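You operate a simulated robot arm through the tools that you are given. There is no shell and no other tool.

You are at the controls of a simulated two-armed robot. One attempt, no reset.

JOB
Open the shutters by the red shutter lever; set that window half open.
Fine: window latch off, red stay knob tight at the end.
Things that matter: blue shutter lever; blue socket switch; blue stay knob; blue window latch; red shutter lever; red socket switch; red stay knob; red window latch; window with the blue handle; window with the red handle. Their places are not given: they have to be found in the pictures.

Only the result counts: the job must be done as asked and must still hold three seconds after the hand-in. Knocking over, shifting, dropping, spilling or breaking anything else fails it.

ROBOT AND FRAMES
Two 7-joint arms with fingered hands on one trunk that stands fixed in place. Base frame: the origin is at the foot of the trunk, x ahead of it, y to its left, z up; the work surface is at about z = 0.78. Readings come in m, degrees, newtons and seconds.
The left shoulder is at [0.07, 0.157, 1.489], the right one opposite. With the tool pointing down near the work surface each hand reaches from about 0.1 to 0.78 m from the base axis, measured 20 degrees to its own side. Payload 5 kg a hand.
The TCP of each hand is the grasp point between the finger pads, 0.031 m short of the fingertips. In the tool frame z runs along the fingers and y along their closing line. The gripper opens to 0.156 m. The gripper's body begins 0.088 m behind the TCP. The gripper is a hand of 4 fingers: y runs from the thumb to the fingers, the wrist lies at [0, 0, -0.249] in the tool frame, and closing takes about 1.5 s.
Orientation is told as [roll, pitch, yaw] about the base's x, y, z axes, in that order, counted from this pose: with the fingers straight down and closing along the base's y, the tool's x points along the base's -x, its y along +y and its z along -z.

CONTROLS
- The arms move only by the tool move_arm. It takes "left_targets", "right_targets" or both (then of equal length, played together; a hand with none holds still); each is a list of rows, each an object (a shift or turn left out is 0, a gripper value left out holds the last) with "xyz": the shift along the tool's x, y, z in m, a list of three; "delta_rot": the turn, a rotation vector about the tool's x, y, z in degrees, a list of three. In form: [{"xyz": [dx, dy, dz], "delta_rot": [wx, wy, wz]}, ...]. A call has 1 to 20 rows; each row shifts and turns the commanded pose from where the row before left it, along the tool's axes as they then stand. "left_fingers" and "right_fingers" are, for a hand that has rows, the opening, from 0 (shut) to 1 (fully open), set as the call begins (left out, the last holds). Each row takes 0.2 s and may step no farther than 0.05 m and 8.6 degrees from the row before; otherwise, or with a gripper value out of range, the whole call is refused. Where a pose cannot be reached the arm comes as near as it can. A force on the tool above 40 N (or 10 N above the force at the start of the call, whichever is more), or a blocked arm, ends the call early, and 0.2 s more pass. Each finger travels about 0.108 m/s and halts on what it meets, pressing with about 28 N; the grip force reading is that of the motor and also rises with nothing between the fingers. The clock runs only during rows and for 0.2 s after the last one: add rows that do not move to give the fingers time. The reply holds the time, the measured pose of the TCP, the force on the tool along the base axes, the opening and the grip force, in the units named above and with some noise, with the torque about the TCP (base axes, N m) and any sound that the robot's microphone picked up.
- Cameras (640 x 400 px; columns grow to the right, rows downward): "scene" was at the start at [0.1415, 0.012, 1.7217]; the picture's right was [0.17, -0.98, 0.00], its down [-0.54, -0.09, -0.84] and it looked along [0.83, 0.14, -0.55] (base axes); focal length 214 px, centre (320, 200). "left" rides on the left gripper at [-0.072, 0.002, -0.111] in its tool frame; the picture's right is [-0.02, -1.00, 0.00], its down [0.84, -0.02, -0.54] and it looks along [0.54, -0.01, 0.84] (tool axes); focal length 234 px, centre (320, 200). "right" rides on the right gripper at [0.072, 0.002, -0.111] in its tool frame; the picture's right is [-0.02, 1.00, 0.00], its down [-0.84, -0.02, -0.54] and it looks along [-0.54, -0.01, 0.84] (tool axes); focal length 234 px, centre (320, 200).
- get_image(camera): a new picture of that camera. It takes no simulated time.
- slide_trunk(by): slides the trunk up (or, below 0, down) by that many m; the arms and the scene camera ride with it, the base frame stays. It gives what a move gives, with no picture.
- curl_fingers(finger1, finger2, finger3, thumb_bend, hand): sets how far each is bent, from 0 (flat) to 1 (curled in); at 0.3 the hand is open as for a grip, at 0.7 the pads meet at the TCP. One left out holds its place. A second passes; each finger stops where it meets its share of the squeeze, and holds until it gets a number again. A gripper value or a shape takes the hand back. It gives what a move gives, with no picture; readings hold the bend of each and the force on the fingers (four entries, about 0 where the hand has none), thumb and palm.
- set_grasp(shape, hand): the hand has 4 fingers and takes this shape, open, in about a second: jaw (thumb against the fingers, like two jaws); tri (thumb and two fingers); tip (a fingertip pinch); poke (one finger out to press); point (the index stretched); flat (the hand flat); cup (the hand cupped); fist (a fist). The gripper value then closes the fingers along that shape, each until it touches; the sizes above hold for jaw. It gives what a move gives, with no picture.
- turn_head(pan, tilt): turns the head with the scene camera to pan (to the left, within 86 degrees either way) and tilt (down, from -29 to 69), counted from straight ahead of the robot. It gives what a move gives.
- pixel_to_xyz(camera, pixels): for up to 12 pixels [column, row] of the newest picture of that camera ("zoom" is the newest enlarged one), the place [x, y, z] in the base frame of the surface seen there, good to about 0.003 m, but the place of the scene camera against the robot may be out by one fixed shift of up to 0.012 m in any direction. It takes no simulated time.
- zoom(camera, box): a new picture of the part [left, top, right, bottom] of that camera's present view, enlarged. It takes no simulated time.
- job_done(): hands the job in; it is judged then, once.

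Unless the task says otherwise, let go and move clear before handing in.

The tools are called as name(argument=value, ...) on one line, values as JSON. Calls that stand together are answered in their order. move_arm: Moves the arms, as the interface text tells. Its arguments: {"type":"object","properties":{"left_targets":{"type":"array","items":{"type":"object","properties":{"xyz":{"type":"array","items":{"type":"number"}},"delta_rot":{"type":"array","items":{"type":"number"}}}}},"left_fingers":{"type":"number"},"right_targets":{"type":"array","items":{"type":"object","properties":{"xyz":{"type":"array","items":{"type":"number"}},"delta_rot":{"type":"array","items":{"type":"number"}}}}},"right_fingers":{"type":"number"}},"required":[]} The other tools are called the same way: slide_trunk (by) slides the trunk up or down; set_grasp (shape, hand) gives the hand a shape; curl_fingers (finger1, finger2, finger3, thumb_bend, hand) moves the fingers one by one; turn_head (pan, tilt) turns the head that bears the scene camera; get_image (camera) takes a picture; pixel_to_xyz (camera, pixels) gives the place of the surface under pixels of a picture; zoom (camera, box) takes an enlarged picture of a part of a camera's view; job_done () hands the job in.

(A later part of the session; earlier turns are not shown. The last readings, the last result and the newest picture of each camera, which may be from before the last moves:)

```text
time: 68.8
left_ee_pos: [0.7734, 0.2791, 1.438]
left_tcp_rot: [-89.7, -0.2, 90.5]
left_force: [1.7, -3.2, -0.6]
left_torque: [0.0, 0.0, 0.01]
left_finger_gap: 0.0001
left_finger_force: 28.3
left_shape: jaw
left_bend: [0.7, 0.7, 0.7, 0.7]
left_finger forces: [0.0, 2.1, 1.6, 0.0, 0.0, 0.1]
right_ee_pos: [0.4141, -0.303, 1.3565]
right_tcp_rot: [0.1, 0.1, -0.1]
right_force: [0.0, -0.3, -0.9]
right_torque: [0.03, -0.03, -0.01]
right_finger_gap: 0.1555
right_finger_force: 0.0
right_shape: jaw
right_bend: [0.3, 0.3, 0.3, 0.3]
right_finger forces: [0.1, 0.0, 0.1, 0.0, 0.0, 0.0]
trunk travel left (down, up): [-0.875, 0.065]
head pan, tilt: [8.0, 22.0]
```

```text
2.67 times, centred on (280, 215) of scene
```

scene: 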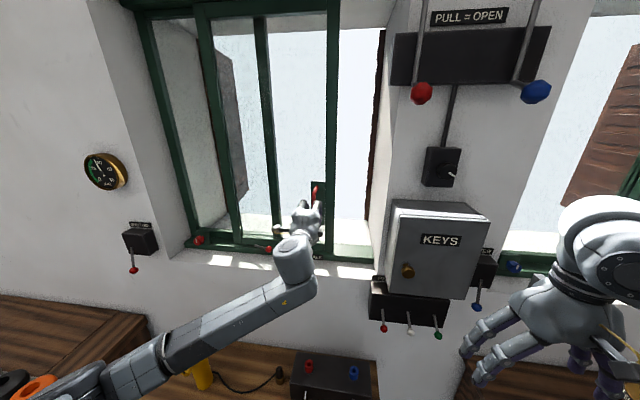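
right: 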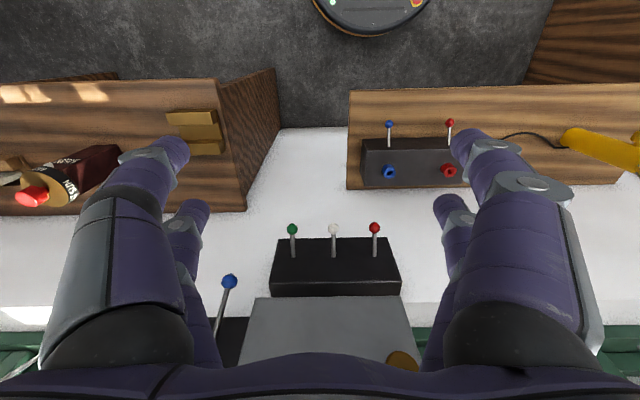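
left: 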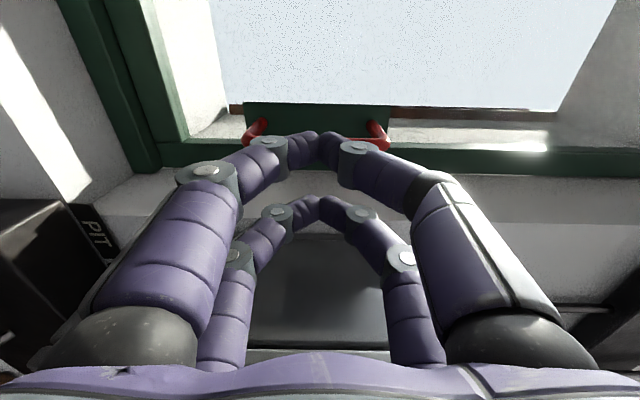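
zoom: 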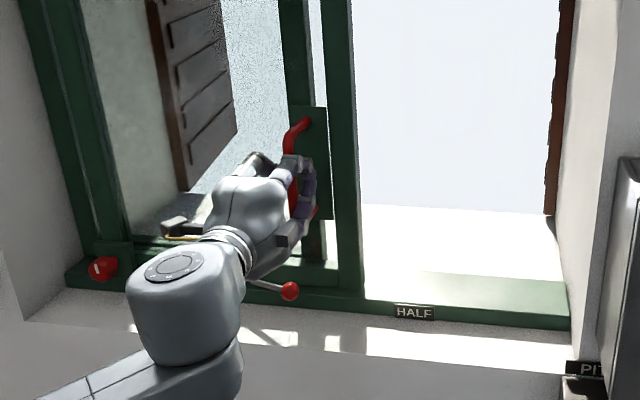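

Still moving freely; I'll go a little further in small steps.

move_arm(left_targets=[{"xyz": [-0.005, 0, 0]}, {"xyz": [-0.005, 0, 0]}, {"xyz": [-0.005, 0, 0]}, {"xyz": [-0.005, 0, 0]}, {"xyz": [0, 0, 0]}])

zoom(camera="scene", box=[160, 140, 400, 290])

```text
time: 70.0
left_ee_pos: [0.7729, 0.2934, 1.4387]
left_tcp_rot: [-89.7, -0.3, 90.2]
left_force: [2.3, -21.0, -2.9]
left_torque: [-0.08, 0.0, 0.0]
left_finger_gap: 0.0
left_finger_force: 27.5
left_shape: jaw
left_bend: [0.7, 0.7, 0.7, 0.7]
left_finger forces: [0.0, 12.2, 8.9, 0.0, 0.0, 0.0]
right_ee_pos: [0.4143, -0.3061, 1.3548]
right_tcp_rot: [0.1, 0.3, 0.0]
right_force: [-1.1, -0.2, 1.0]
right_torque: [-0.01, -0.04, 0.0]
right_finger_gap: 0.1557
right_finger_force: 0.1
right_shape: jaw
right_bend: [0.3, 0.3, 0.3, 0.3]
right_finger forces: [0.1, 0.0, 0.0, 0.1, 0.0, 0.0]
trunk travel left (down, up): [-0.875, 0.065]
head pan, tilt: [8.0, 22.0]
```

```text
2.67 times, centred on (280, 215) of scene
```

zoom: 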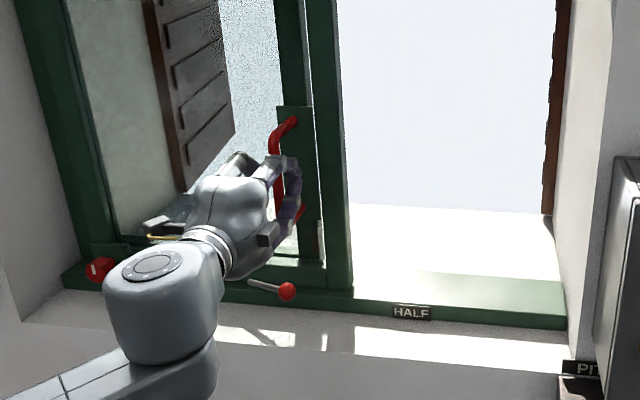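

The stop is felt at 21 N with the bar at y≈0.287, so full travel is ≈0.32 m and half puts the bar at y≈0.127 — exactly above the HALF mark. I'll push it back to the right, first most of the way.

move_arm(left_targets=[{"xyz": [0.01, 0, 0]}, {"xyz": [0.01, 0, 0]}, {"xyz": [0.01, 0, 0]}, {"xyz": [0.01, 0, 0]}, {"xyz": [0.01, 0, 0]}, {"xyz": [0.01, 0, 0]}, {"xyz": [0.01, 0, 0]}, {"xyz": [0.01, 0, 0]}, {"xyz": [0.01, 0, 0]}, {"xyz": [0.01, 0, 0]}, {"xyz": [0.01, 0, 0]}, {"xyz": [0.01, 0, 0]}, {"xyz": [0.01, 0, 0]}, {"xyz": [0.01, 0, 0]}, {"xyz": [0.01, 0, 0]}, {"xyz": [0.005, 0, 0]}, {"xyz": [0.003, 0, 0]}, {"xyz": [0, 0, 0]}])

get_image(camera="left")

zoom(camera="scene", box=[220, 140, 412, 260])

```text
time: 73.8
left_ee_pos: [0.774, 0.1438, 1.4383]
left_tcp_rot: [-89.8, 0.0, 90.5]
left_force: [-2.5, 3.8, -0.3]
left_torque: [0.03, 0.0, 0.06]
left_finger_gap: 0.0
left_finger_force: 28.1
left_shape: jaw
left_bend: [0.7, 0.7, 0.7, 0.7]
left_finger forces: [2.4, 0.0, 0.0, 0.0, 2.1, 0.0]
right_ee_pos: [0.4135, -0.3017, 1.3566]
right_tcp_rot: [0.0, 0.0, -0.1]
right_force: [0.5, -0.4, 0.0]
right_torque: [0.0, 0.03, 0.02]
right_finger_gap: 0.1561
right_finger_force: 0.0
right_shape: jaw
right_bend: [0.3, 0.3, 0.3, 0.3]
right_finger forces: [0.0, 0.0, 0.0, 0.0, 0.0, 0.0]
trunk travel left (down, up): [-0.875, 0.065]
head pan, tilt: [8.0, 22.0]
```

```text
taken
```

left: 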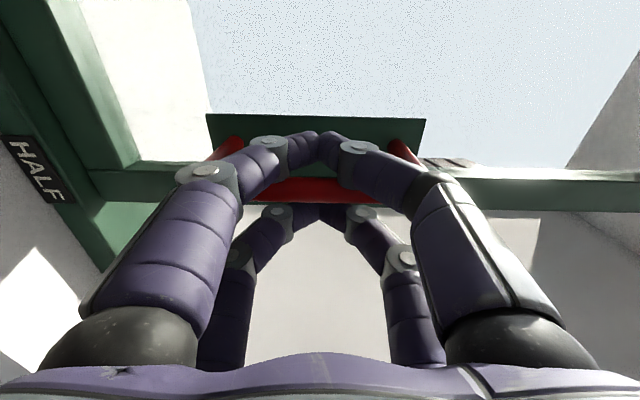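

```text
3.33 times, centred on (316, 200) of scene
```

zoom: 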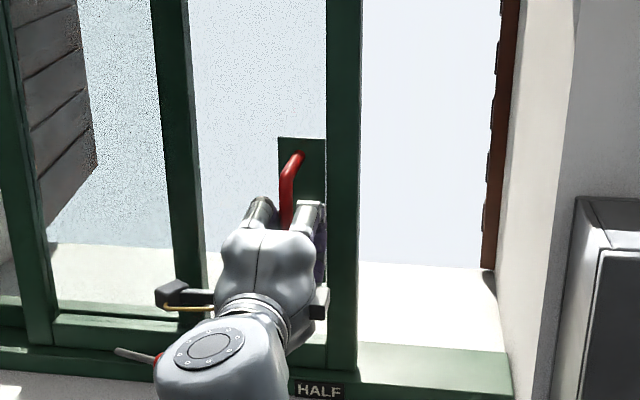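

Now I'll measure the bar and HALF mark in both views at this place.

pixel_to_xyz(camera="zoom", pixels=[[297, 160], [290, 180], [286, 205], [285, 215], [298, 391], [318, 392], [340, 393], [355, 360]])

pixel_to_xyz(camera="left", pixels=[[320, 188], [310, 183], [310, 195], [330, 190], [37, 172], [18, 150], [60, 195], [230, 145]])

```text
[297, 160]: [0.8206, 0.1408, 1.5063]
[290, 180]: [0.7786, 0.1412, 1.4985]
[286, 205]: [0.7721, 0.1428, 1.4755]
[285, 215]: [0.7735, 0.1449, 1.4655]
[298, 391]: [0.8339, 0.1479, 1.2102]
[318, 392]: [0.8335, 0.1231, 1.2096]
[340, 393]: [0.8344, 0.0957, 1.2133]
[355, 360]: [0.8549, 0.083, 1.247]
```

```text
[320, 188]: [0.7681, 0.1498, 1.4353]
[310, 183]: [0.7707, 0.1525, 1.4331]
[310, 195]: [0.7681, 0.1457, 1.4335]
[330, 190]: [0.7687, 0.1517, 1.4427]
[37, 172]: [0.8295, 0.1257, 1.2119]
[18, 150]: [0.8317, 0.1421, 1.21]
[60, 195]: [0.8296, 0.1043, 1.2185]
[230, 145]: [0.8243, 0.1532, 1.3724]
```

The bar is now at y≈0.1465 and must go to ≈0.1275, so 19 mm more to the right.

move_arm(left_targets=[{"xyz": [0.005, 0, 0]}, {"xyz": [0.005, 0, 0]}, {"xyz": [0.005, 0, 0]}, {"xyz": [0.004, 0, 0]}, {"xyz": [0, 0, 0]}, {"xyz": [0, 0, 0]}])

get_image(camera="left")

pixel_to_xyz(camera="left", pixels=[[320, 188], [310, 183], [310, 195], [330, 190]])

zoom(camera="scene", box=[220, 140, 412, 260])

```text
time: 75.2
left_ee_pos: [0.773, 0.1246, 1.4398]
left_tcp_rot: [-89.8, 0.0, 90.5]
left_force: [-1.1, 4.9, 0.4]
left_torque: [0.05, -0.02, 0.05]
left_finger_gap: 0.0
left_finger_force: 28.5
left_shape: jaw
left_bend: [0.7, 0.7, 0.7, 0.7]
left_finger forces: [2.5, 0.0, 0.0, 0.1, 2.1, 0.0]
right_ee_pos: [0.4123, -0.3008, 1.3573]
right_tcp_rot: [0.0, 0.1, 0.0]
right_force: [0.2, -0.1, -0.4]
right_torque: [0.0, -0.02, -0.03]
right_finger_gap: 0.156
right_finger_force: 0.0
right_shape: jaw
right_bend: [0.3, 0.3, 0.3, 0.3]
right_finger forces: [0.1, 0.1, 0.0, 0.0, 0.0, 0.0]
trunk travel left (down, up): [-0.875, 0.065]
head pan, tilt: [8.0, 22.0]
```

```text
taken
```

left: 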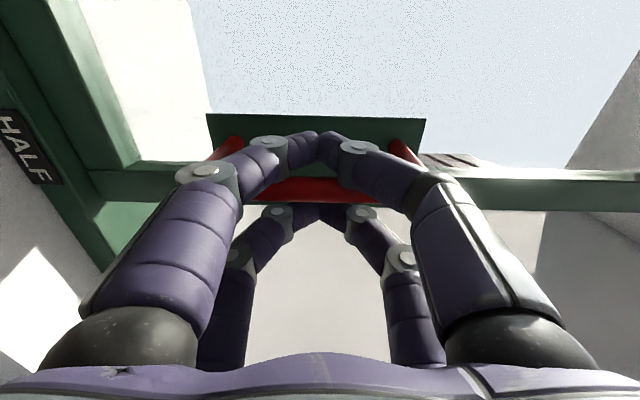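

```text
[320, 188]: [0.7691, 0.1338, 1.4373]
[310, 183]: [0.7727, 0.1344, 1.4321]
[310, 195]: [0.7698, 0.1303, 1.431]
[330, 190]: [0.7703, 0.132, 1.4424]
```

```text
3.33 times, centred on (316, 200) of scene
```

zoom: 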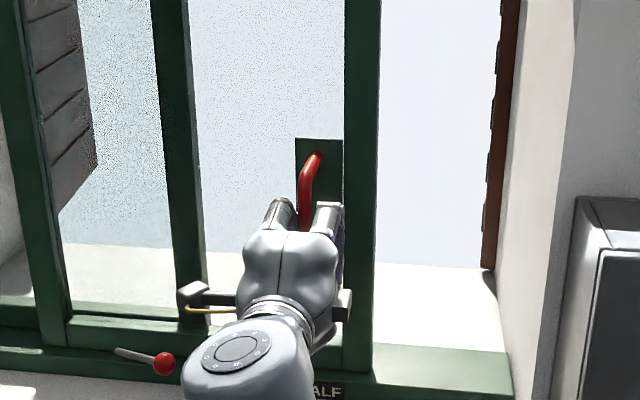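

pixel_to_xyz(camera="zoom", pixels=[[318, 158], [311, 170], [307, 185], [304, 200], [303, 215], [335, 393], [315, 392]])

move_arm(left_targets=[{"xyz": [-0.004, 0, 0]}, {"xyz": [0, 0, -0.01]}, {"xyz": [0, 0, -0.02]}, {"xyz": [0, 0, -0.03]}, {"xyz": [0, 0, -0.03]}, {"xyz": [0, 0, 0]}])

get_image(camera="scene")

get_image(camera="left")

```text
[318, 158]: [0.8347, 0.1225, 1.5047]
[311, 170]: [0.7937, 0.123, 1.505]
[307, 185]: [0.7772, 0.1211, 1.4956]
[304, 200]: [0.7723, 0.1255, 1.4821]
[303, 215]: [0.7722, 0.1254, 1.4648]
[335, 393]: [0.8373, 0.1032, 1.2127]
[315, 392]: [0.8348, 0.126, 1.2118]
```

```text
time: 76.6
left_ee_pos: [0.6835, 0.1271, 1.4384]
left_tcp_rot: [-89.7, 0.0, 90.5]
left_force: [0.1, 0.3, 0.3]
left_torque: [-0.01, 0.01, -0.01]
left_finger_gap: 0.0
left_finger_force: 28.1
left_shape: jaw
left_bend: [0.7, 0.7, 0.7, 0.7]
left_finger forces: [0.0, 0.0, 0.0, 0.1, 0.1, 0.0]
right_ee_pos: [0.4138, -0.3027, 1.3562]
right_tcp_rot: [0.0, 0.1, 0.0]
right_force: [0.7, -0.8, 0.6]
right_torque: [-0.02, 0.03, 0.01]
right_finger_gap: 0.1556
right_finger_force: 0.0
right_shape: jaw
right_bend: [0.3, 0.3, 0.3, 0.3]
right_finger forces: [0.0, 0.0, 0.0, 0.0, 0.0, 0.0]
trunk travel left (down, up): [-0.875, 0.065]
head pan, tilt: [8.0, 22.0]
```

```text
taken
```

scene: 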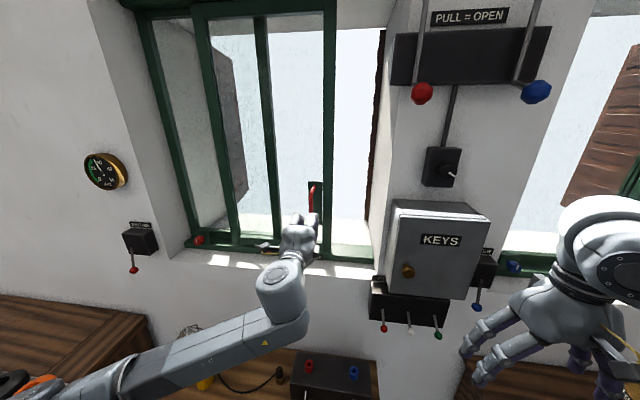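

```text
taken
```

left: 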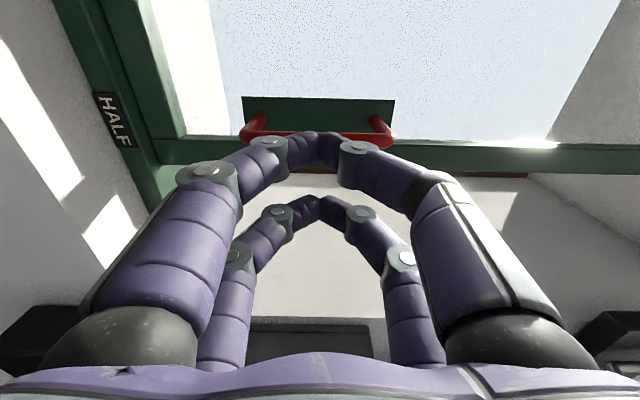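

The fork is out and the sash stayed. I'll check the bar's place now and then move on to the stay knob.

pixel_to_xyz(camera="left", pixels=[[260, 122], [250, 135], [388, 138], [378, 125], [350, 138], [112, 120], [102, 97], [124, 145]])

zoom(camera="left", box=[220, 70, 420, 195])

```text
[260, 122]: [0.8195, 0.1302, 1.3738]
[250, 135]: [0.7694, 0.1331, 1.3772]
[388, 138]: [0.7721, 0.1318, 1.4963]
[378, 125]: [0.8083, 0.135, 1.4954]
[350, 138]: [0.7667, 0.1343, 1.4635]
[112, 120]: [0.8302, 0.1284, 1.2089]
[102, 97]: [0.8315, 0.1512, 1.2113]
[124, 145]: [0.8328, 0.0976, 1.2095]
```

```text
3.20 times, centred on (320, 132) of left
```

zoom: 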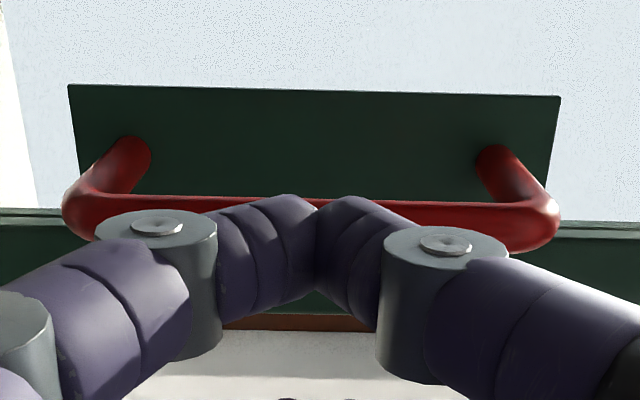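

The bar is centred over the HALF mark (bar ≈0.128, mark ≈0.126), matching half of the 0.32 m travel. Next is the stay knob: I'll roll the hand back upright, open it, and go in front of the knob.

move_arm(left_targets=[{"xyz": [0, 0, -0.03]}, {"xyz": [0, 0, -0.03]}, {"delta_rot": [0, 0, 8.2]}, {"delta_rot": [0, 0, 8.2]}, {"delta_rot": [0, 0, 8.2]}, {"delta_rot": [0, 0, 8.2]}, {"delta_rot": [0, 0, 8.2]}, {"delta_rot": [0, 0, 8.2]}, {"delta_rot": [0, 0, 8.2]}, {"delta_rot": [0, 0, 8.2]}, {"delta_rot": [0, 0, 8.2]}, {"delta_rot": [0, 0, 8.2]}, {"delta_rot": [0, 0, 8.2]}, {"xyz": [0, 0, 0]}], left_fingers=1.0)

move_arm(left_targets=[{"xyz": [0, 0.045, 0]}, {"xyz": [0, 0.045, 0]}, {"xyz": [0.01, 0.045, 0]}, {"xyz": [0.01, 0.045, 0]}, {"xyz": [0.01, 0.045, 0]}, {"xyz": [0.01, 0.045, 0]}, {"xyz": [0.01, 0.045, 0]}, {"xyz": [0.01, 0.045, 0]}, {"xyz": [0.01, 0.045, 0]}, {"xyz": [0.01, 0.04, 0]}, {"xyz": [0, 0.02, 0.02]}, {"xyz": [0, 0, 0.02]}, {"xyz": [0, 0, 0]}])

get_image(camera="left")

zoom(camera="left", box=[200, 90, 440, 240])

```text
time: 79.6
left_ee_pos: [0.6235, 0.1246, 1.4387]
left_tcp_rot: [60.1, -89.5, -59.5]
left_force: [-0.1, 0.2, -0.4]
left_torque: [-0.02, 0.01, 0.04]
left_finger_gap: 0.1559
left_finger_force: 0.0
left_shape: jaw
left_bend: [0.3, 0.3, 0.3, 0.3]
left_finger forces: [0.0, 0.1, 0.0, 0.1, 0.0, 0.0]
right_ee_pos: [0.413, -0.3038, 1.3566]
right_tcp_rot: [0.1, 0.1, 0.0]
right_force: [-0.3, 0.2, 0.3]
right_torque: [0.01, 0.01, -0.01]
right_finger_gap: 0.1561
right_finger_force: 0.0
right_shape: jaw
right_bend: [0.3, 0.3, 0.3, 0.3]
right_finger forces: [0.1, 0.1, 0.1, 0.0, 0.0, 0.1]
trunk travel left (down, up): [-0.875, 0.065]
head pan, tilt: [8.0, 22.0]
```

```text
time: 82.4
left_ee_pos: [0.6603, 0.5919, 1.3633]
left_tcp_rot: [56.7, -89.5, -56.3]
left_force: [-0.4, -0.1, -0.5]
left_torque: [-0.03, -0.01, 0.01]
left_finger_gap: 0.156
left_finger_force: 0.2
left_shape: jaw
left_bend: [0.3, 0.3, 0.3, 0.3]
left_finger forces: [0.0, 0.1, 0.0, 0.0, 0.0, 0.0]
right_ee_pos: [0.4129, -0.3027, 1.3566]
right_tcp_rot: [0.0, 0.1, 0.1]
right_force: [-0.1, 1.0, 1.0]
right_torque: [-0.04, -0.06, -0.02]
right_finger_gap: 0.1557
right_finger_force: 0.0
right_shape: jaw
right_bend: [0.3, 0.3, 0.3, 0.3]
right_finger forces: [0.0, 0.1, 0.0, 0.1, 0.0, 0.0]
trunk travel left (down, up): [-0.875, 0.065]
head pan, tilt: [8.0, 22.0]
```

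```text
taken
```

left: 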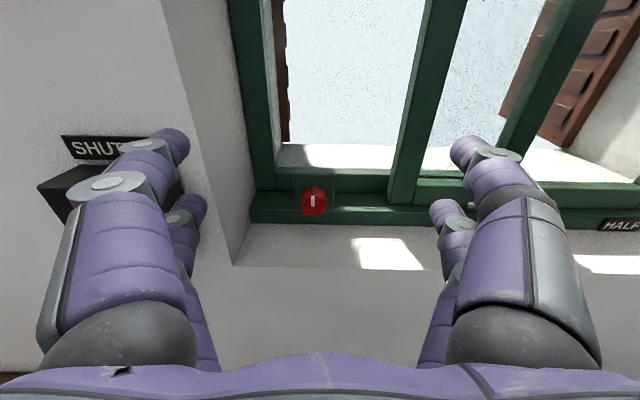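

```text
2.67 times, centred on (320, 165) of left
```

zoom: 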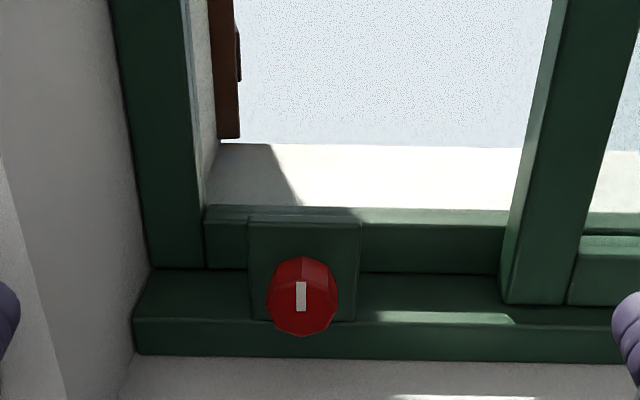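

I'll measure the knob's outline, the masonry ledge and the recess side wall to choose a safe grip.

pixel_to_xyz(camera="zoom", pixels=[[302, 297], [270, 297], [337, 297], [303, 260], [302, 333], [250, 380], [450, 385], [60, 250], [120, 300], [140, 340], [330, 270], [275, 265]])

pixel_to_xyz(camera="left", pixels=[[300, 255], [260, 240], [300, 275], [240, 255], [235, 200], [220, 200], [400, 250]])

```text
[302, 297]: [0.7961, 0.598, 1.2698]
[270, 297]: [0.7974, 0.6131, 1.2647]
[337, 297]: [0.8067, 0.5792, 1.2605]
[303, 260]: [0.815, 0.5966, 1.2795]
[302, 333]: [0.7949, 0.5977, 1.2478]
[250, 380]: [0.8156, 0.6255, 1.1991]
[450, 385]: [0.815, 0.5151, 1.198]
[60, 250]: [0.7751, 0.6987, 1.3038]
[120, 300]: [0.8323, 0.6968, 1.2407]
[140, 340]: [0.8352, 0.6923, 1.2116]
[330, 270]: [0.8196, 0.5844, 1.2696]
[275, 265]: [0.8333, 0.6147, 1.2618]
```

```text
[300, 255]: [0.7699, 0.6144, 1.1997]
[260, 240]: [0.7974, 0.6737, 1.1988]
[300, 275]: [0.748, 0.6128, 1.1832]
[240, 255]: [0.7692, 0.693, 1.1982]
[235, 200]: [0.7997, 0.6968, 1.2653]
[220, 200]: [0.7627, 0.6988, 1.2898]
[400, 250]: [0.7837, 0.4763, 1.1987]
```

The knob is centred at (0.597, 1.263) with radius ≈16 mm; the ledge is at z≈1.199, side wall y≈0.697, wall front x≈0.748, so there's room to turn. I'll roll to -45° and line up so the lower finger pair will pinch the knob.

move_arm(left_targets=[{"xyz": [0.03, 0.01, 0]}, {"xyz": [0.03, 0.01, 0]}, {"xyz": [0.025, 0.0, 0]}, {"delta_rot": [0, 0, -7.5]}, {"delta_rot": [0, 0, -7.5]}, {"delta_rot": [0, 0, -7.5]}, {"delta_rot": [0, 0, -7.5]}, {"delta_rot": [0, 0, -7.5]}, {"delta_rot": [0, 0, -7.5]}, {"xyz": [0, 0, 0.03]}, {"xyz": [0, 0, 0]}], left_fingers=0.4)

get_image(camera="left")

turn_head(pan=28, tilt=26)

zoom(camera="scene", box=[220, 140, 380, 240])

```text
time: 84.8
left_ee_pos: [0.6888, 0.6128, 1.2766]
left_tcp_rot: [-89.8, -45.2, 90.3]
left_force: [-1.2, 0.1, -0.1]
left_torque: [0.01, -0.03, 0.02]
left_finger_gap: 0.0627
left_finger_force: 0.0
left_shape: jaw
left_bend: [0.73, 0.73, 0.73, 0.7]
left_finger forces: [0.1, 0.0, 0.0, 0.0, 0.0, 0.0]
right_ee_pos: [0.4133, -0.3013, 1.3563]
right_tcp_rot: [-0.1, 0.2, 0.0]
right_force: [0.0, -0.4, -0.9]
right_torque: [0.0, 0.01, -0.01]
right_finger_gap: 0.1559
right_finger_force: 0.0
right_shape: jaw
right_bend: [0.3, 0.3, 0.3, 0.3]
right_finger forces: [0.0, 0.0, 0.0, 0.0, 0.0, 0.1]
trunk travel left (down, up): [-0.875, 0.065]
head pan, tilt: [8.0, 22.0]
```

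```text
taken
```

left: 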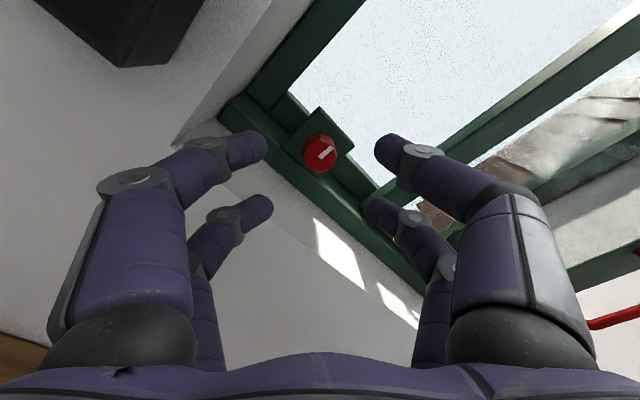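

```text
time: 85.7
left_ee_pos: [0.6893, 0.6124, 1.2777]
left_tcp_rot: [-89.7, -45.3, 90.2]
left_force: [0.3, -0.2, 0.2]
left_torque: [-0.02, 0.01, -0.04]
left_finger_gap: 0.0629
left_finger_force: 0.0
left_shape: jaw
left_bend: [0.73, 0.73, 0.73, 0.7]
left_finger forces: [0.0, 0.0, 0.1, 0.0, 0.1, 0.0]
right_ee_pos: [0.4128, -0.3028, 1.3558]
right_tcp_rot: [0.0, 0.2, 0.0]
right_force: [-0.8, 1.0, -0.3]
right_torque: [0.02, -0.01, 0.0]
right_finger_gap: 0.1559
right_finger_force: 0.0
right_shape: jaw
right_bend: [0.3, 0.3, 0.3, 0.3]
right_finger forces: [0.1, 0.0, 0.0, 0.0, 0.0, 0.0]
trunk travel left (down, up): [-0.875, 0.065]
head pan, tilt: [28.0, 26.0]
```

```text
4.00 times, centred on (300, 190) of scene
```

zoom: 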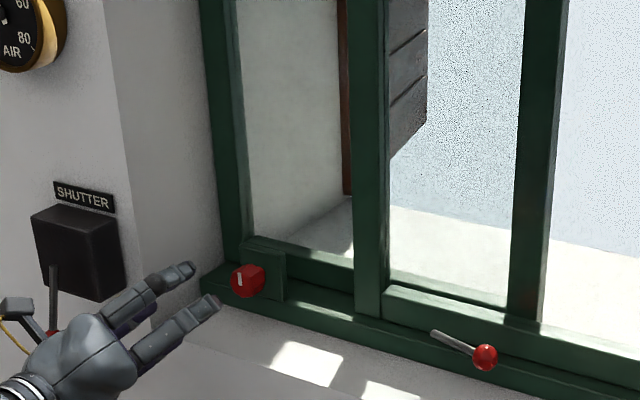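

pixel_to_xyz(camera="left", pixels=[[319, 154], [305, 155], [335, 155], [320, 138], [320, 170], [330, 148], [310, 160]])

zoom(camera="left", box=[260, 110, 380, 185])

```text
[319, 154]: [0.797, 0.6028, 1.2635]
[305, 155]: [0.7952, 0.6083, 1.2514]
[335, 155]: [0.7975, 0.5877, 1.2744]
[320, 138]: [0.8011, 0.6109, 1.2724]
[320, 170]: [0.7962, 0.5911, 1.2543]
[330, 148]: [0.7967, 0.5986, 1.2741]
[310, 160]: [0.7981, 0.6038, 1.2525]
```

```text
5.33 times, centred on (320, 148) of left
```

zoom: 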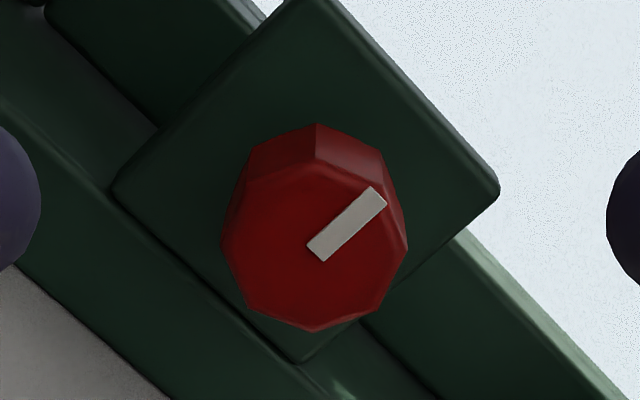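

The knob's face centre is at about (0.600,1.262), nearly on the lower pair's line. I'll adjust 2 mm and move forward to put the fingertips beside the knob.

move_arm(left_targets=[{"xyz": [-0.002, 0, 0.02]}, {"xyz": [0, 0, 0.03]}, {"xyz": [0, 0, 0.03]}, {"xyz": [0, 0, 0.02]}, {"xyz": [0, 0, 0.006]}, {"xyz": [0, 0, 0]}])

get_image(camera="left")

zoom(camera="scene", box=[220, 140, 380, 240])

```text
time: 87.1
left_ee_pos: [0.7978, 0.6157, 1.2777]
left_tcp_rot: [-89.7, -45.3, 90.4]
left_force: [0.2, 0.3, 0.0]
left_torque: [0.05, -0.02, -0.03]
left_finger_gap: 0.0627
left_finger_force: 0.0
left_shape: jaw
left_bend: [0.73, 0.73, 0.73, 0.7]
left_finger forces: [0.1, 0.0, 0.0, 0.0, 0.1, 0.0]
right_ee_pos: [0.4131, -0.303, 1.3565]
right_tcp_rot: [0.0, 0.0, 0.0]
right_force: [-0.3, 0.0, 0.1]
right_torque: [0.08, -0.03, -0.04]
right_finger_gap: 0.1558
right_finger_force: 0.0
right_shape: jaw
right_bend: [0.3, 0.3, 0.3, 0.3]
right_finger forces: [0.0, 0.0, 0.1, 0.1, 0.1, 0.0]
trunk travel left (down, up): [-0.875, 0.065]
head pan, tilt: [28.0, 26.0]
```

```text
taken
```

left: 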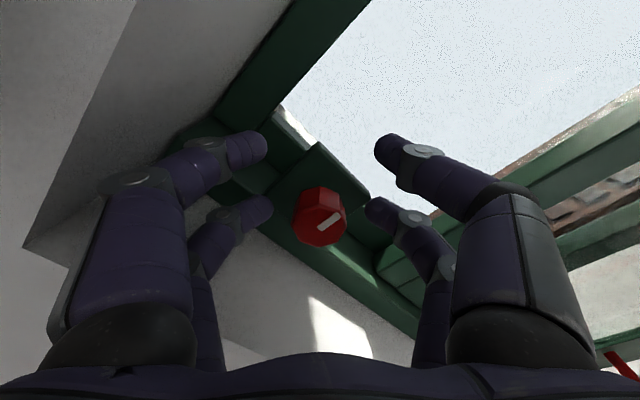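

```text
4.00 times, centred on (300, 190) of scene
```

zoom: 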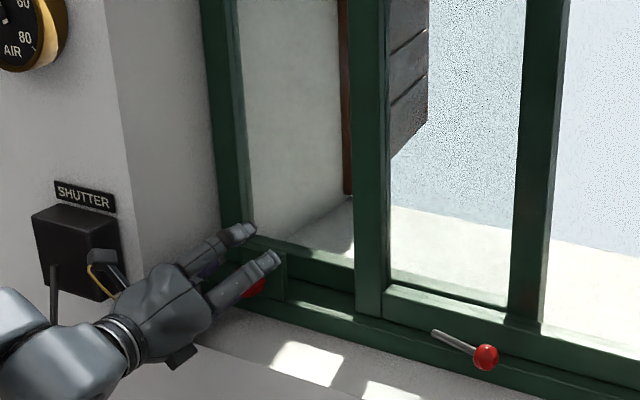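

The knob sits between the lower fingertips (320,218). I'll close onto it.

move_arm(left_targets=[{"xyz": [0, 0, 0]}, {"xyz": [0, 0, 0]}, {"xyz": [0, 0, 0]}, {"xyz": [0, 0, 0]}], left_fingers=0.0)

get_image(camera="left")

```text
time: 88.1
left_ee_pos: [0.7971, 0.6145, 1.2781]
left_tcp_rot: [-89.7, -45.2, 90.3]
left_force: [2.7, 0.6, -0.9]
left_torque: [0.08, -0.06, 0.02]
left_finger_gap: 0.0001
left_finger_force: 28.8
left_shape: jaw
left_bend: [0.7, 0.73, 0.73, 0.7]
left_finger forces: [0.0, 24.3, 24.4, 0.0, 0.1, 0.1]
right_ee_pos: [0.4127, -0.303, 1.3572]
right_tcp_rot: [0.0, 0.2, 0.0]
right_force: [0.1, 0.6, -0.4]
right_torque: [-0.01, -0.02, 0.02]
right_finger_gap: 0.1557
right_finger_force: 0.0
right_shape: jaw
right_bend: [0.3, 0.3, 0.3, 0.3]
right_finger forces: [0.1, 0.0, 0.0, 0.1, 0.0, 0.1]
trunk travel left (down, up): [-0.875, 0.065]
head pan, tilt: [28.0, 26.0]
```

```text
taken
```

left: 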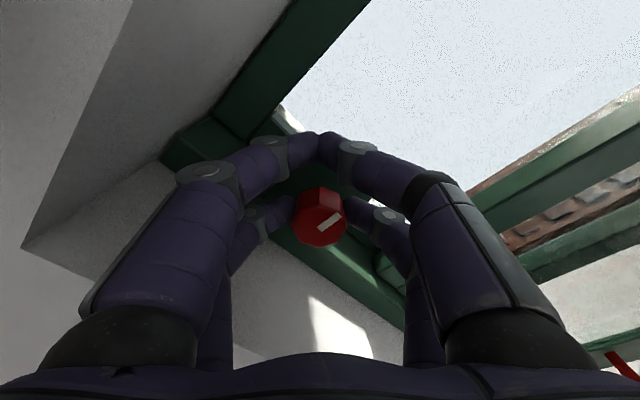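

A firm pinch (24 N each side). I'll turn clockwise 24° about the knob's axis and see whether it turns and how the torque behaves.

move_arm(left_targets=[{"xyz": [0.0002, -0.003, 0], "delta_rot": [0, 0, 8]}, {"xyz": [0.0002, -0.003, 0], "delta_rot": [0, 0, 8]}, {"xyz": [0.0002, -0.003, 0], "delta_rot": [0, 0, 8]}, {"xyz": [0, 0, 0]}])

get_image(camera="left")

zoom(camera="left", box=[240, 140, 400, 240])

```text
time: 89.1
left_ee_pos: [0.7973, 0.6071, 1.283]
left_tcp_rot: [-89.2, -69.4, 89.7]
left_force: [4.1, -0.4, 0.6]
left_torque: [0.0, -0.09, 0.03]
left_finger_gap: 0.0002
left_finger_force: 27.7
left_shape: jaw
left_bend: [0.7, 0.73, 0.73, 0.7]
left_finger forces: [0.0, 24.1, 24.2, 0.0, 0.0, 0.0]
right_ee_pos: [0.4137, -0.3033, 1.3564]
right_tcp_rot: [-0.1, 0.2, -0.1]
right_force: [0.3, 0.0, 0.0]
right_torque: [-0.01, 0.0, -0.01]
right_finger_gap: 0.1557
right_finger_force: 0.1
right_shape: jaw
right_bend: [0.3, 0.3, 0.3, 0.3]
right_finger forces: [0.0, 0.1, 0.0, 0.1, 0.0, 0.0]
trunk travel left (down, up): [-0.875, 0.065]
head pan, tilt: [28.0, 26.0]
```

```text
taken
```

left: 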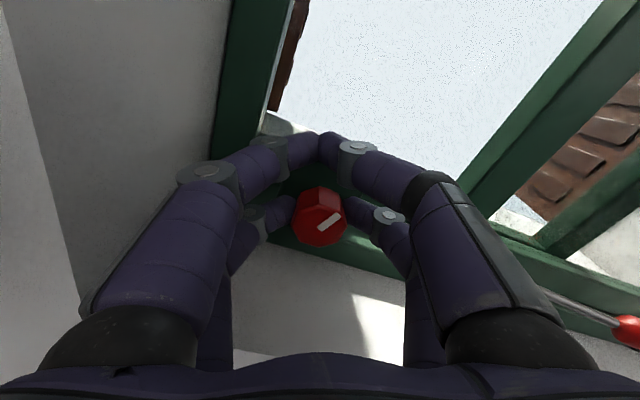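

```text
4.00 times, centred on (320, 190) of left
```

zoom: 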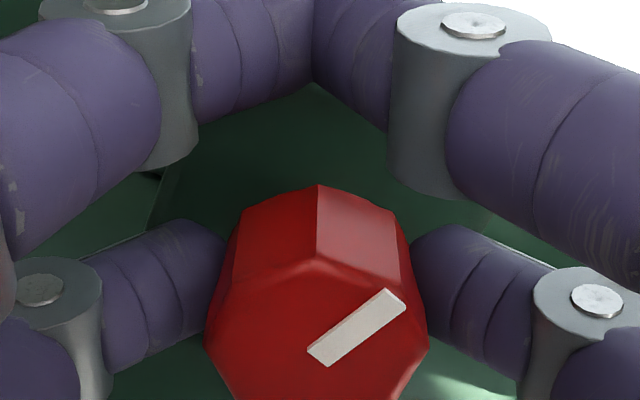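

The mark keeps its angle relative to the hand, so the knob turned with it almost without resistance. I'll continue clockwise.

move_arm(left_targets=[{"xyz": [0.0002, -0.003, 0], "delta_rot": [0, 0, 8]}, {"xyz": [0.0002, -0.003, 0], "delta_rot": [0, 0, 8]}, {"xyz": [0.0002, -0.003, 0], "delta_rot": [0, 0, 8]}, {"xyz": [0.0002, -0.003, 0], "delta_rot": [0, 0, 8]}, {"xyz": [0.0002, -0.003, 0], "delta_rot": [0, 0, 8]}, {"xyz": [0, 0, 0]}])

get_image(camera="left")

zoom(camera="left", box=[240, 160, 400, 260])

```text
time: 90.5
left_ee_pos: [0.7972, 0.592, 1.2819]
left_tcp_rot: [89.1, -70.6, -88.7]
left_force: [5.4, 1.6, 1.8]
left_torque: [0.04, -0.19, 0.02]
left_finger_gap: 0.0001
left_finger_force: 28.1
left_shape: jaw
left_bend: [0.7, 0.73, 0.73, 0.7]
left_finger forces: [0.1, 25.9, 23.7, 0.0, 0.0, 0.0]
right_ee_pos: [0.4149, -0.3024, 1.3566]
right_tcp_rot: [-0.1, 0.2, 0.0]
right_force: [0.7, -0.2, 0.2]
right_torque: [0.02, -0.05, 0.0]
right_finger_gap: 0.156
right_finger_force: 0.1
right_shape: jaw
right_bend: [0.3, 0.3, 0.3, 0.3]
right_finger forces: [0.0, 0.0, 0.1, 0.0, 0.1, 0.1]
trunk travel left (down, up): [-0.875, 0.065]
head pan, tilt: [28.0, 26.0]
```

```text
taken
```

left: 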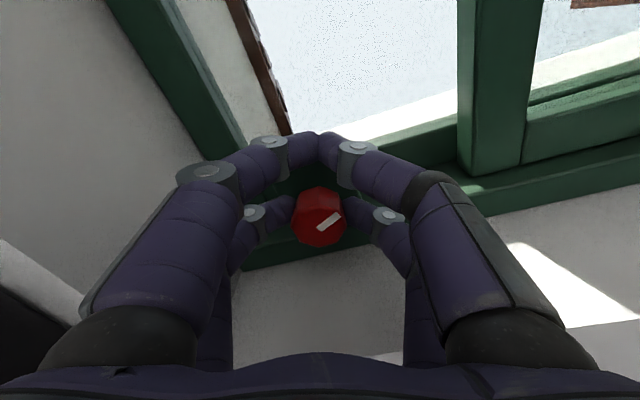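

```text
4.00 times, centred on (320, 210) of left
```

zoom: 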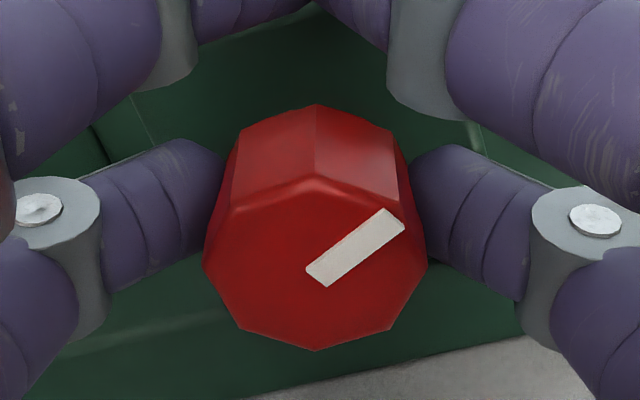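

64° turned so far, still easy. I'll go on another 48°.

move_arm(left_targets=[{"xyz": [0.0002, -0.003, 0], "delta_rot": [0, 0, 8]}, {"xyz": [0.0002, -0.003, 0], "delta_rot": [0, 0, 8]}, {"xyz": [0.0002, -0.003, 0], "delta_rot": [0, 0, 8]}, {"xyz": [0, 0, 0]}])

zoom(camera="left", box=[240, 160, 400, 260])

move_arm(left_targets=[{"xyz": [0.0002, -0.003, 0], "delta_rot": [0, 0, 8]}, {"xyz": [0.0002, -0.003, 0], "delta_rot": [0, 0, 8]}, {"xyz": [0.0002, -0.003, 0], "delta_rot": [0, 0, 8]}, {"xyz": [0, 0, 0]}])

zoom(camera="left", box=[240, 160, 400, 260])

```text
time: 91.5
left_ee_pos: [0.7968, 0.5849, 1.278]
left_tcp_rot: [89.6, -46.6, -89.2]
left_force: [6.1, 2.1, 1.8]
left_torque: [0.07, -0.18, -0.04]
left_finger_gap: 0.0
left_finger_force: 28.2
left_shape: jaw
left_bend: [0.7, 0.73, 0.73, 0.7]
left_finger forces: [0.0, 26.3, 23.6, 0.0, 0.0, 0.1]
right_ee_pos: [0.415, -0.303, 1.3553]
right_tcp_rot: [0.0, 0.2, 0.0]
right_force: [-0.2, -0.2, 0.3]
right_torque: [0.02, 0.02, -0.01]
right_finger_gap: 0.1559
right_finger_force: 0.1
right_shape: jaw
right_bend: [0.3, 0.3, 0.3, 0.3]
right_finger forces: [0.0, 0.0, 0.0, 0.0, 0.1, 0.0]
trunk travel left (down, up): [-0.875, 0.065]
head pan, tilt: [28.0, 26.0]
```

```text
4.00 times, centred on (320, 210) of left
```

zoom: 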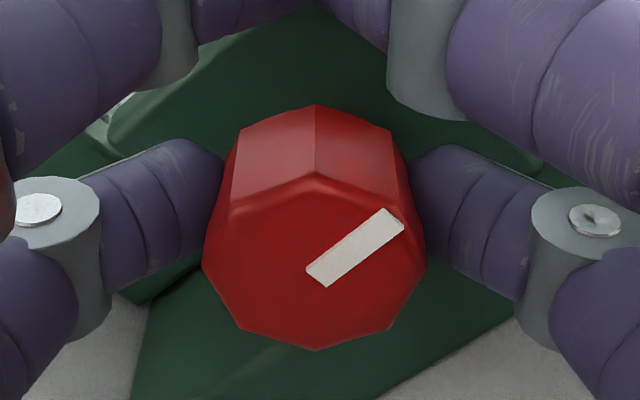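

```text
time: 92.5
left_ee_pos: [0.7978, 0.5803, 1.2706]
left_tcp_rot: [89.7, -22.6, -89.4]
left_force: [6.0, 2.1, 2.5]
left_torque: [-0.35, 0.4, 0.15]
left_finger_gap: 0.0
left_finger_force: 28.2
left_shape: jaw
left_bend: [0.7, 0.73, 0.73, 0.7]
left_finger forces: [0.0, 23.5, 38.1, 0.0, 0.1, 0.0]
right_ee_pos: [0.4144, -0.3034, 1.3572]
right_tcp_rot: [0.0, 0.2, 0.0]
right_force: [0.3, 0.0, -0.2]
right_torque: [0.01, -0.01, 0.01]
right_finger_gap: 0.1564
right_finger_force: 0.1
right_shape: jaw
right_bend: [0.3, 0.3, 0.3, 0.3]
right_finger forces: [0.0, 0.0, 0.0, 0.0, 0.1, 0.1]
trunk travel left (down, up): [-0.875, 0.065]
head pan, tilt: [28.0, 26.0]
```

```text
4.00 times, centred on (320, 210) of left
```

zoom: 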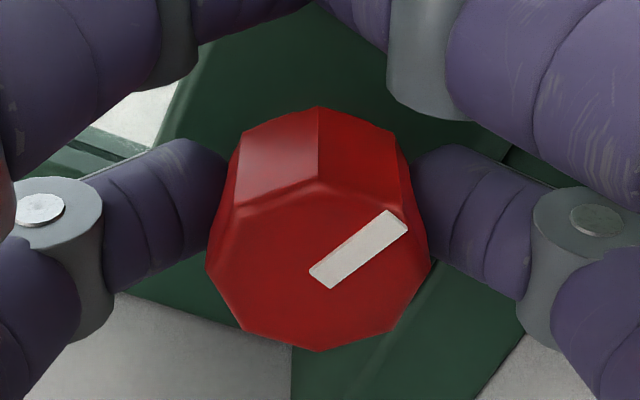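

Resistance appears now (torque about x -0.35 N m, finger force up). I'll turn a little more in small steps to find out if this is the tight end.

move_arm(left_targets=[{"xyz": [0.0001, -0.0015, 0], "delta_rot": [0, 0, 4]}, {"xyz": [0.0001, -0.0015, 0], "delta_rot": [0, 0, 4]}, {"xyz": [0, 0, 0]}])

zoom(camera="left", box=[240, 160, 400, 260])

get_image(camera="left")

zoom(camera="scene", box=[220, 140, 380, 240])

```text
time: 93.3
left_ee_pos: [0.7964, 0.5776, 1.2711]
left_tcp_rot: [90.0, -14.8, -89.4]
left_force: [6.6, 2.0, 11.1]
left_torque: [-1.05, 1.79, 0.59]
left_finger_gap: 0.0
left_finger_force: 28.3
left_shape: jaw
left_bend: [0.7, 0.73, 0.71, 0.7]
left_finger forces: [0.1, 20.8, 73.3, 0.0, 0.1, 0.0]
right_ee_pos: [0.4137, -0.3018, 1.3555]
right_tcp_rot: [0.0, 0.2, 0.0]
right_force: [-0.6, 0.0, -0.2]
right_torque: [-0.01, 0.01, -0.02]
right_finger_gap: 0.1562
right_finger_force: 0.1
right_shape: jaw
right_bend: [0.3, 0.3, 0.3, 0.3]
right_finger forces: [0.0, 0.1, 0.0, 0.1, 0.0, 0.1]
trunk travel left (down, up): [-0.875, 0.065]
head pan, tilt: [28.0, 26.0]
```

```text
4.00 times, centred on (320, 210) of left
```

zoom: 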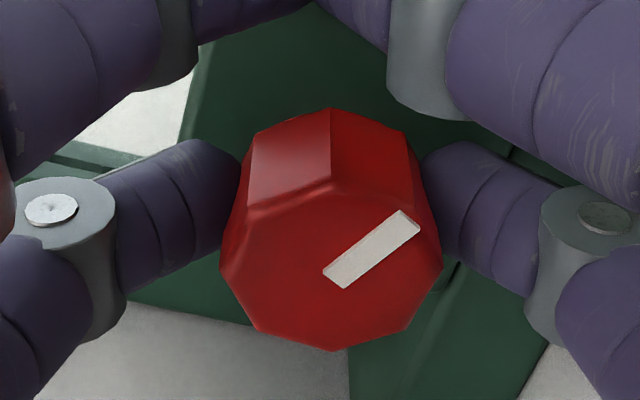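

```text
taken
```

left: 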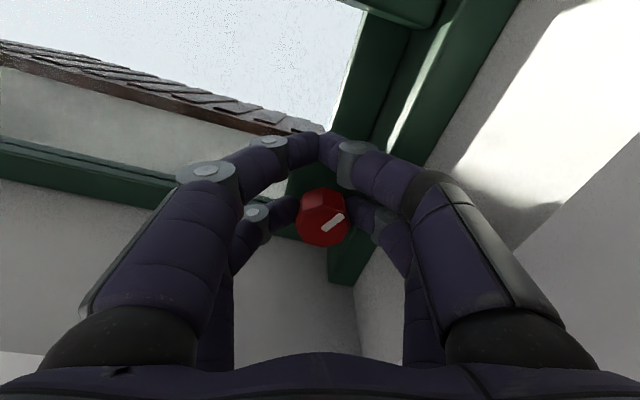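

```text
4.00 times, centred on (300, 190) of scene
```

zoom: 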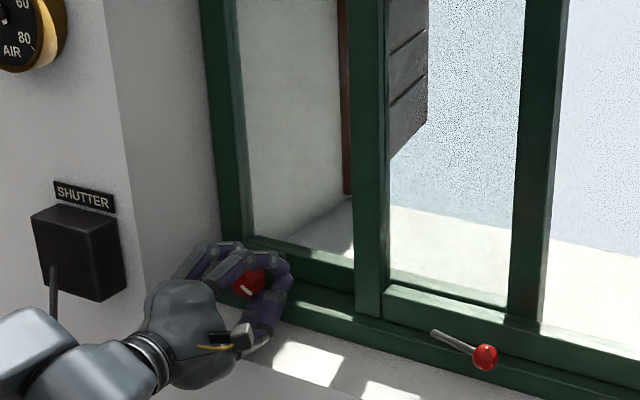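

The lower finger (force 73 N, upward force 11 N) is pressing on the sill edge, so this torque is not from the knob itself. I'll open and draw back at once, then look at the mark.

move_arm(left_targets=[{"xyz": [0, 0, -0.006]}, {"xyz": [0, 0, -0.012]}, {"xyz": [0, 0, -0.03]}, {"xyz": [0, 0, -0.04]}, {"xyz": [0, 0, -0.03]}, {"xyz": [0, 0, 0]}], left_fingers=0.4)

get_image(camera="left")

zoom(camera="scene", box=[220, 140, 380, 240])

```text
time: 94.7
left_ee_pos: [0.678, 0.5814, 1.267]
left_tcp_rot: [89.8, -14.8, -89.5]
left_force: [-0.7, 0.9, -0.5]
left_torque: [0.0, -0.07, -0.03]
left_finger_gap: 0.0626
left_finger_force: 0.1
left_shape: jaw
left_bend: [0.73, 0.73, 0.73, 0.7]
left_finger forces: [0.0, 0.0, 0.1, 0.0, 0.0, 0.0]
right_ee_pos: [0.4133, -0.2983, 1.3573]
right_tcp_rot: [-0.1, 0.1, 0.0]
right_force: [-0.3, -0.2, -0.1]
right_torque: [-0.02, -0.01, 0.03]
right_finger_gap: 0.156
right_finger_force: 0.1
right_shape: jaw
right_bend: [0.3, 0.3, 0.3, 0.3]
right_finger forces: [0.1, 0.1, 0.0, 0.1, 0.1, 0.1]
trunk travel left (down, up): [-0.875, 0.065]
head pan, tilt: [28.0, 26.0]
```

```text
taken
```

left: 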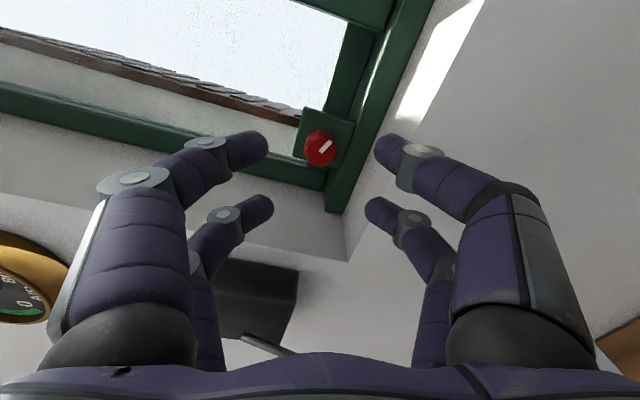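

```text
4.00 times, centred on (300, 190) of scene
```

zoom: 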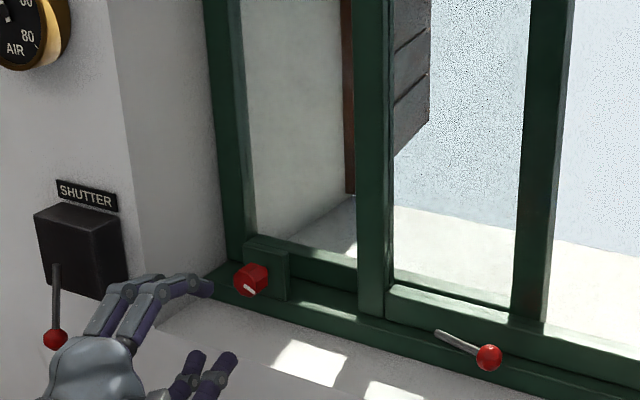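

The white mark now points right-down (about 120° clockwise) and stays there. I'll roll the hand back to -45° for a second grip, this time a bit shallower to stay off the sill.

move_arm(left_targets=[{"delta_rot": [0, 0, -8]}, {"delta_rot": [0, 0, -8]}, {"delta_rot": [0, 0, -8]}, {"delta_rot": [0, 0, -8]}, {"delta_rot": [0, 0, -8]}, {"delta_rot": [0, 0, -8]}, {"delta_rot": [0, 0, -8]}, {"delta_rot": [0, 0, -8]}, {"delta_rot": [0, 0, -8]}, {"delta_rot": [0, 0, -8]}, {"delta_rot": [0, 0, -8]}, {"delta_rot": [0, 0, -8]}, {"delta_rot": [0, 0, -8]}, {"delta_rot": [0, 0, -8]}, {"delta_rot": [0, 0, -8]}, {"xyz": [-0.031, 0.0156, 0]}, {"xyz": [0, 0, 0.02]}, {"xyz": [0, 0, 0]}])

get_image(camera="left")

zoom(camera="left", box=[260, 110, 380, 185])

```text
time: 98.5
left_ee_pos: [0.6975, 0.6104, 1.2776]
left_tcp_rot: [-89.6, -45.3, 90.2]
left_force: [0.2, -0.4, -0.4]
left_torque: [0.03, 0.0, 0.02]
left_finger_gap: 0.0628
left_finger_force: 0.0
left_shape: jaw
left_bend: [0.73, 0.73, 0.73, 0.7]
left_finger forces: [0.0, 0.0, 0.0, 0.0, 0.1, 0.0]
right_ee_pos: [0.4123, -0.3021, 1.356]
right_tcp_rot: [0.2, 0.1, -0.1]
right_force: [-0.2, -0.2, 0.0]
right_torque: [0.03, 0.0, -0.01]
right_finger_gap: 0.1556
right_finger_force: 0.0
right_shape: jaw
right_bend: [0.3, 0.3, 0.3, 0.3]
right_finger forces: [0.0, 0.1, 0.0, 0.0, 0.1, 0.0]
trunk travel left (down, up): [-0.875, 0.065]
head pan, tilt: [28.0, 26.0]
```

```text
taken
```

left: 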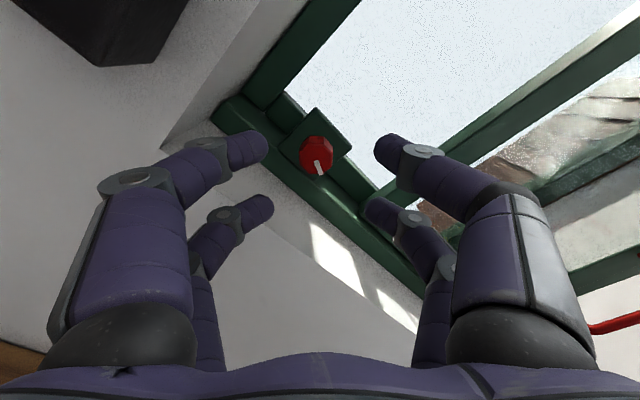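

```text
5.33 times, centred on (320, 148) of left
```

zoom: 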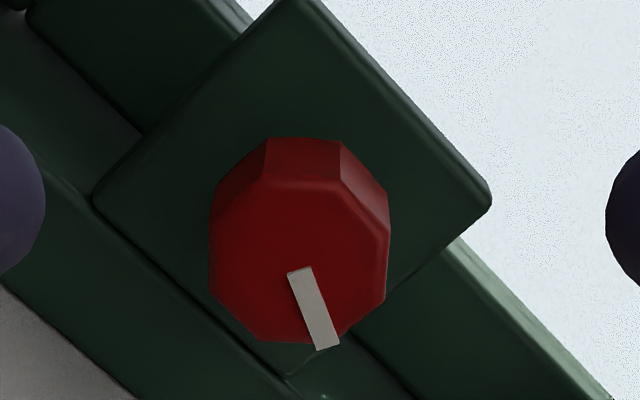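

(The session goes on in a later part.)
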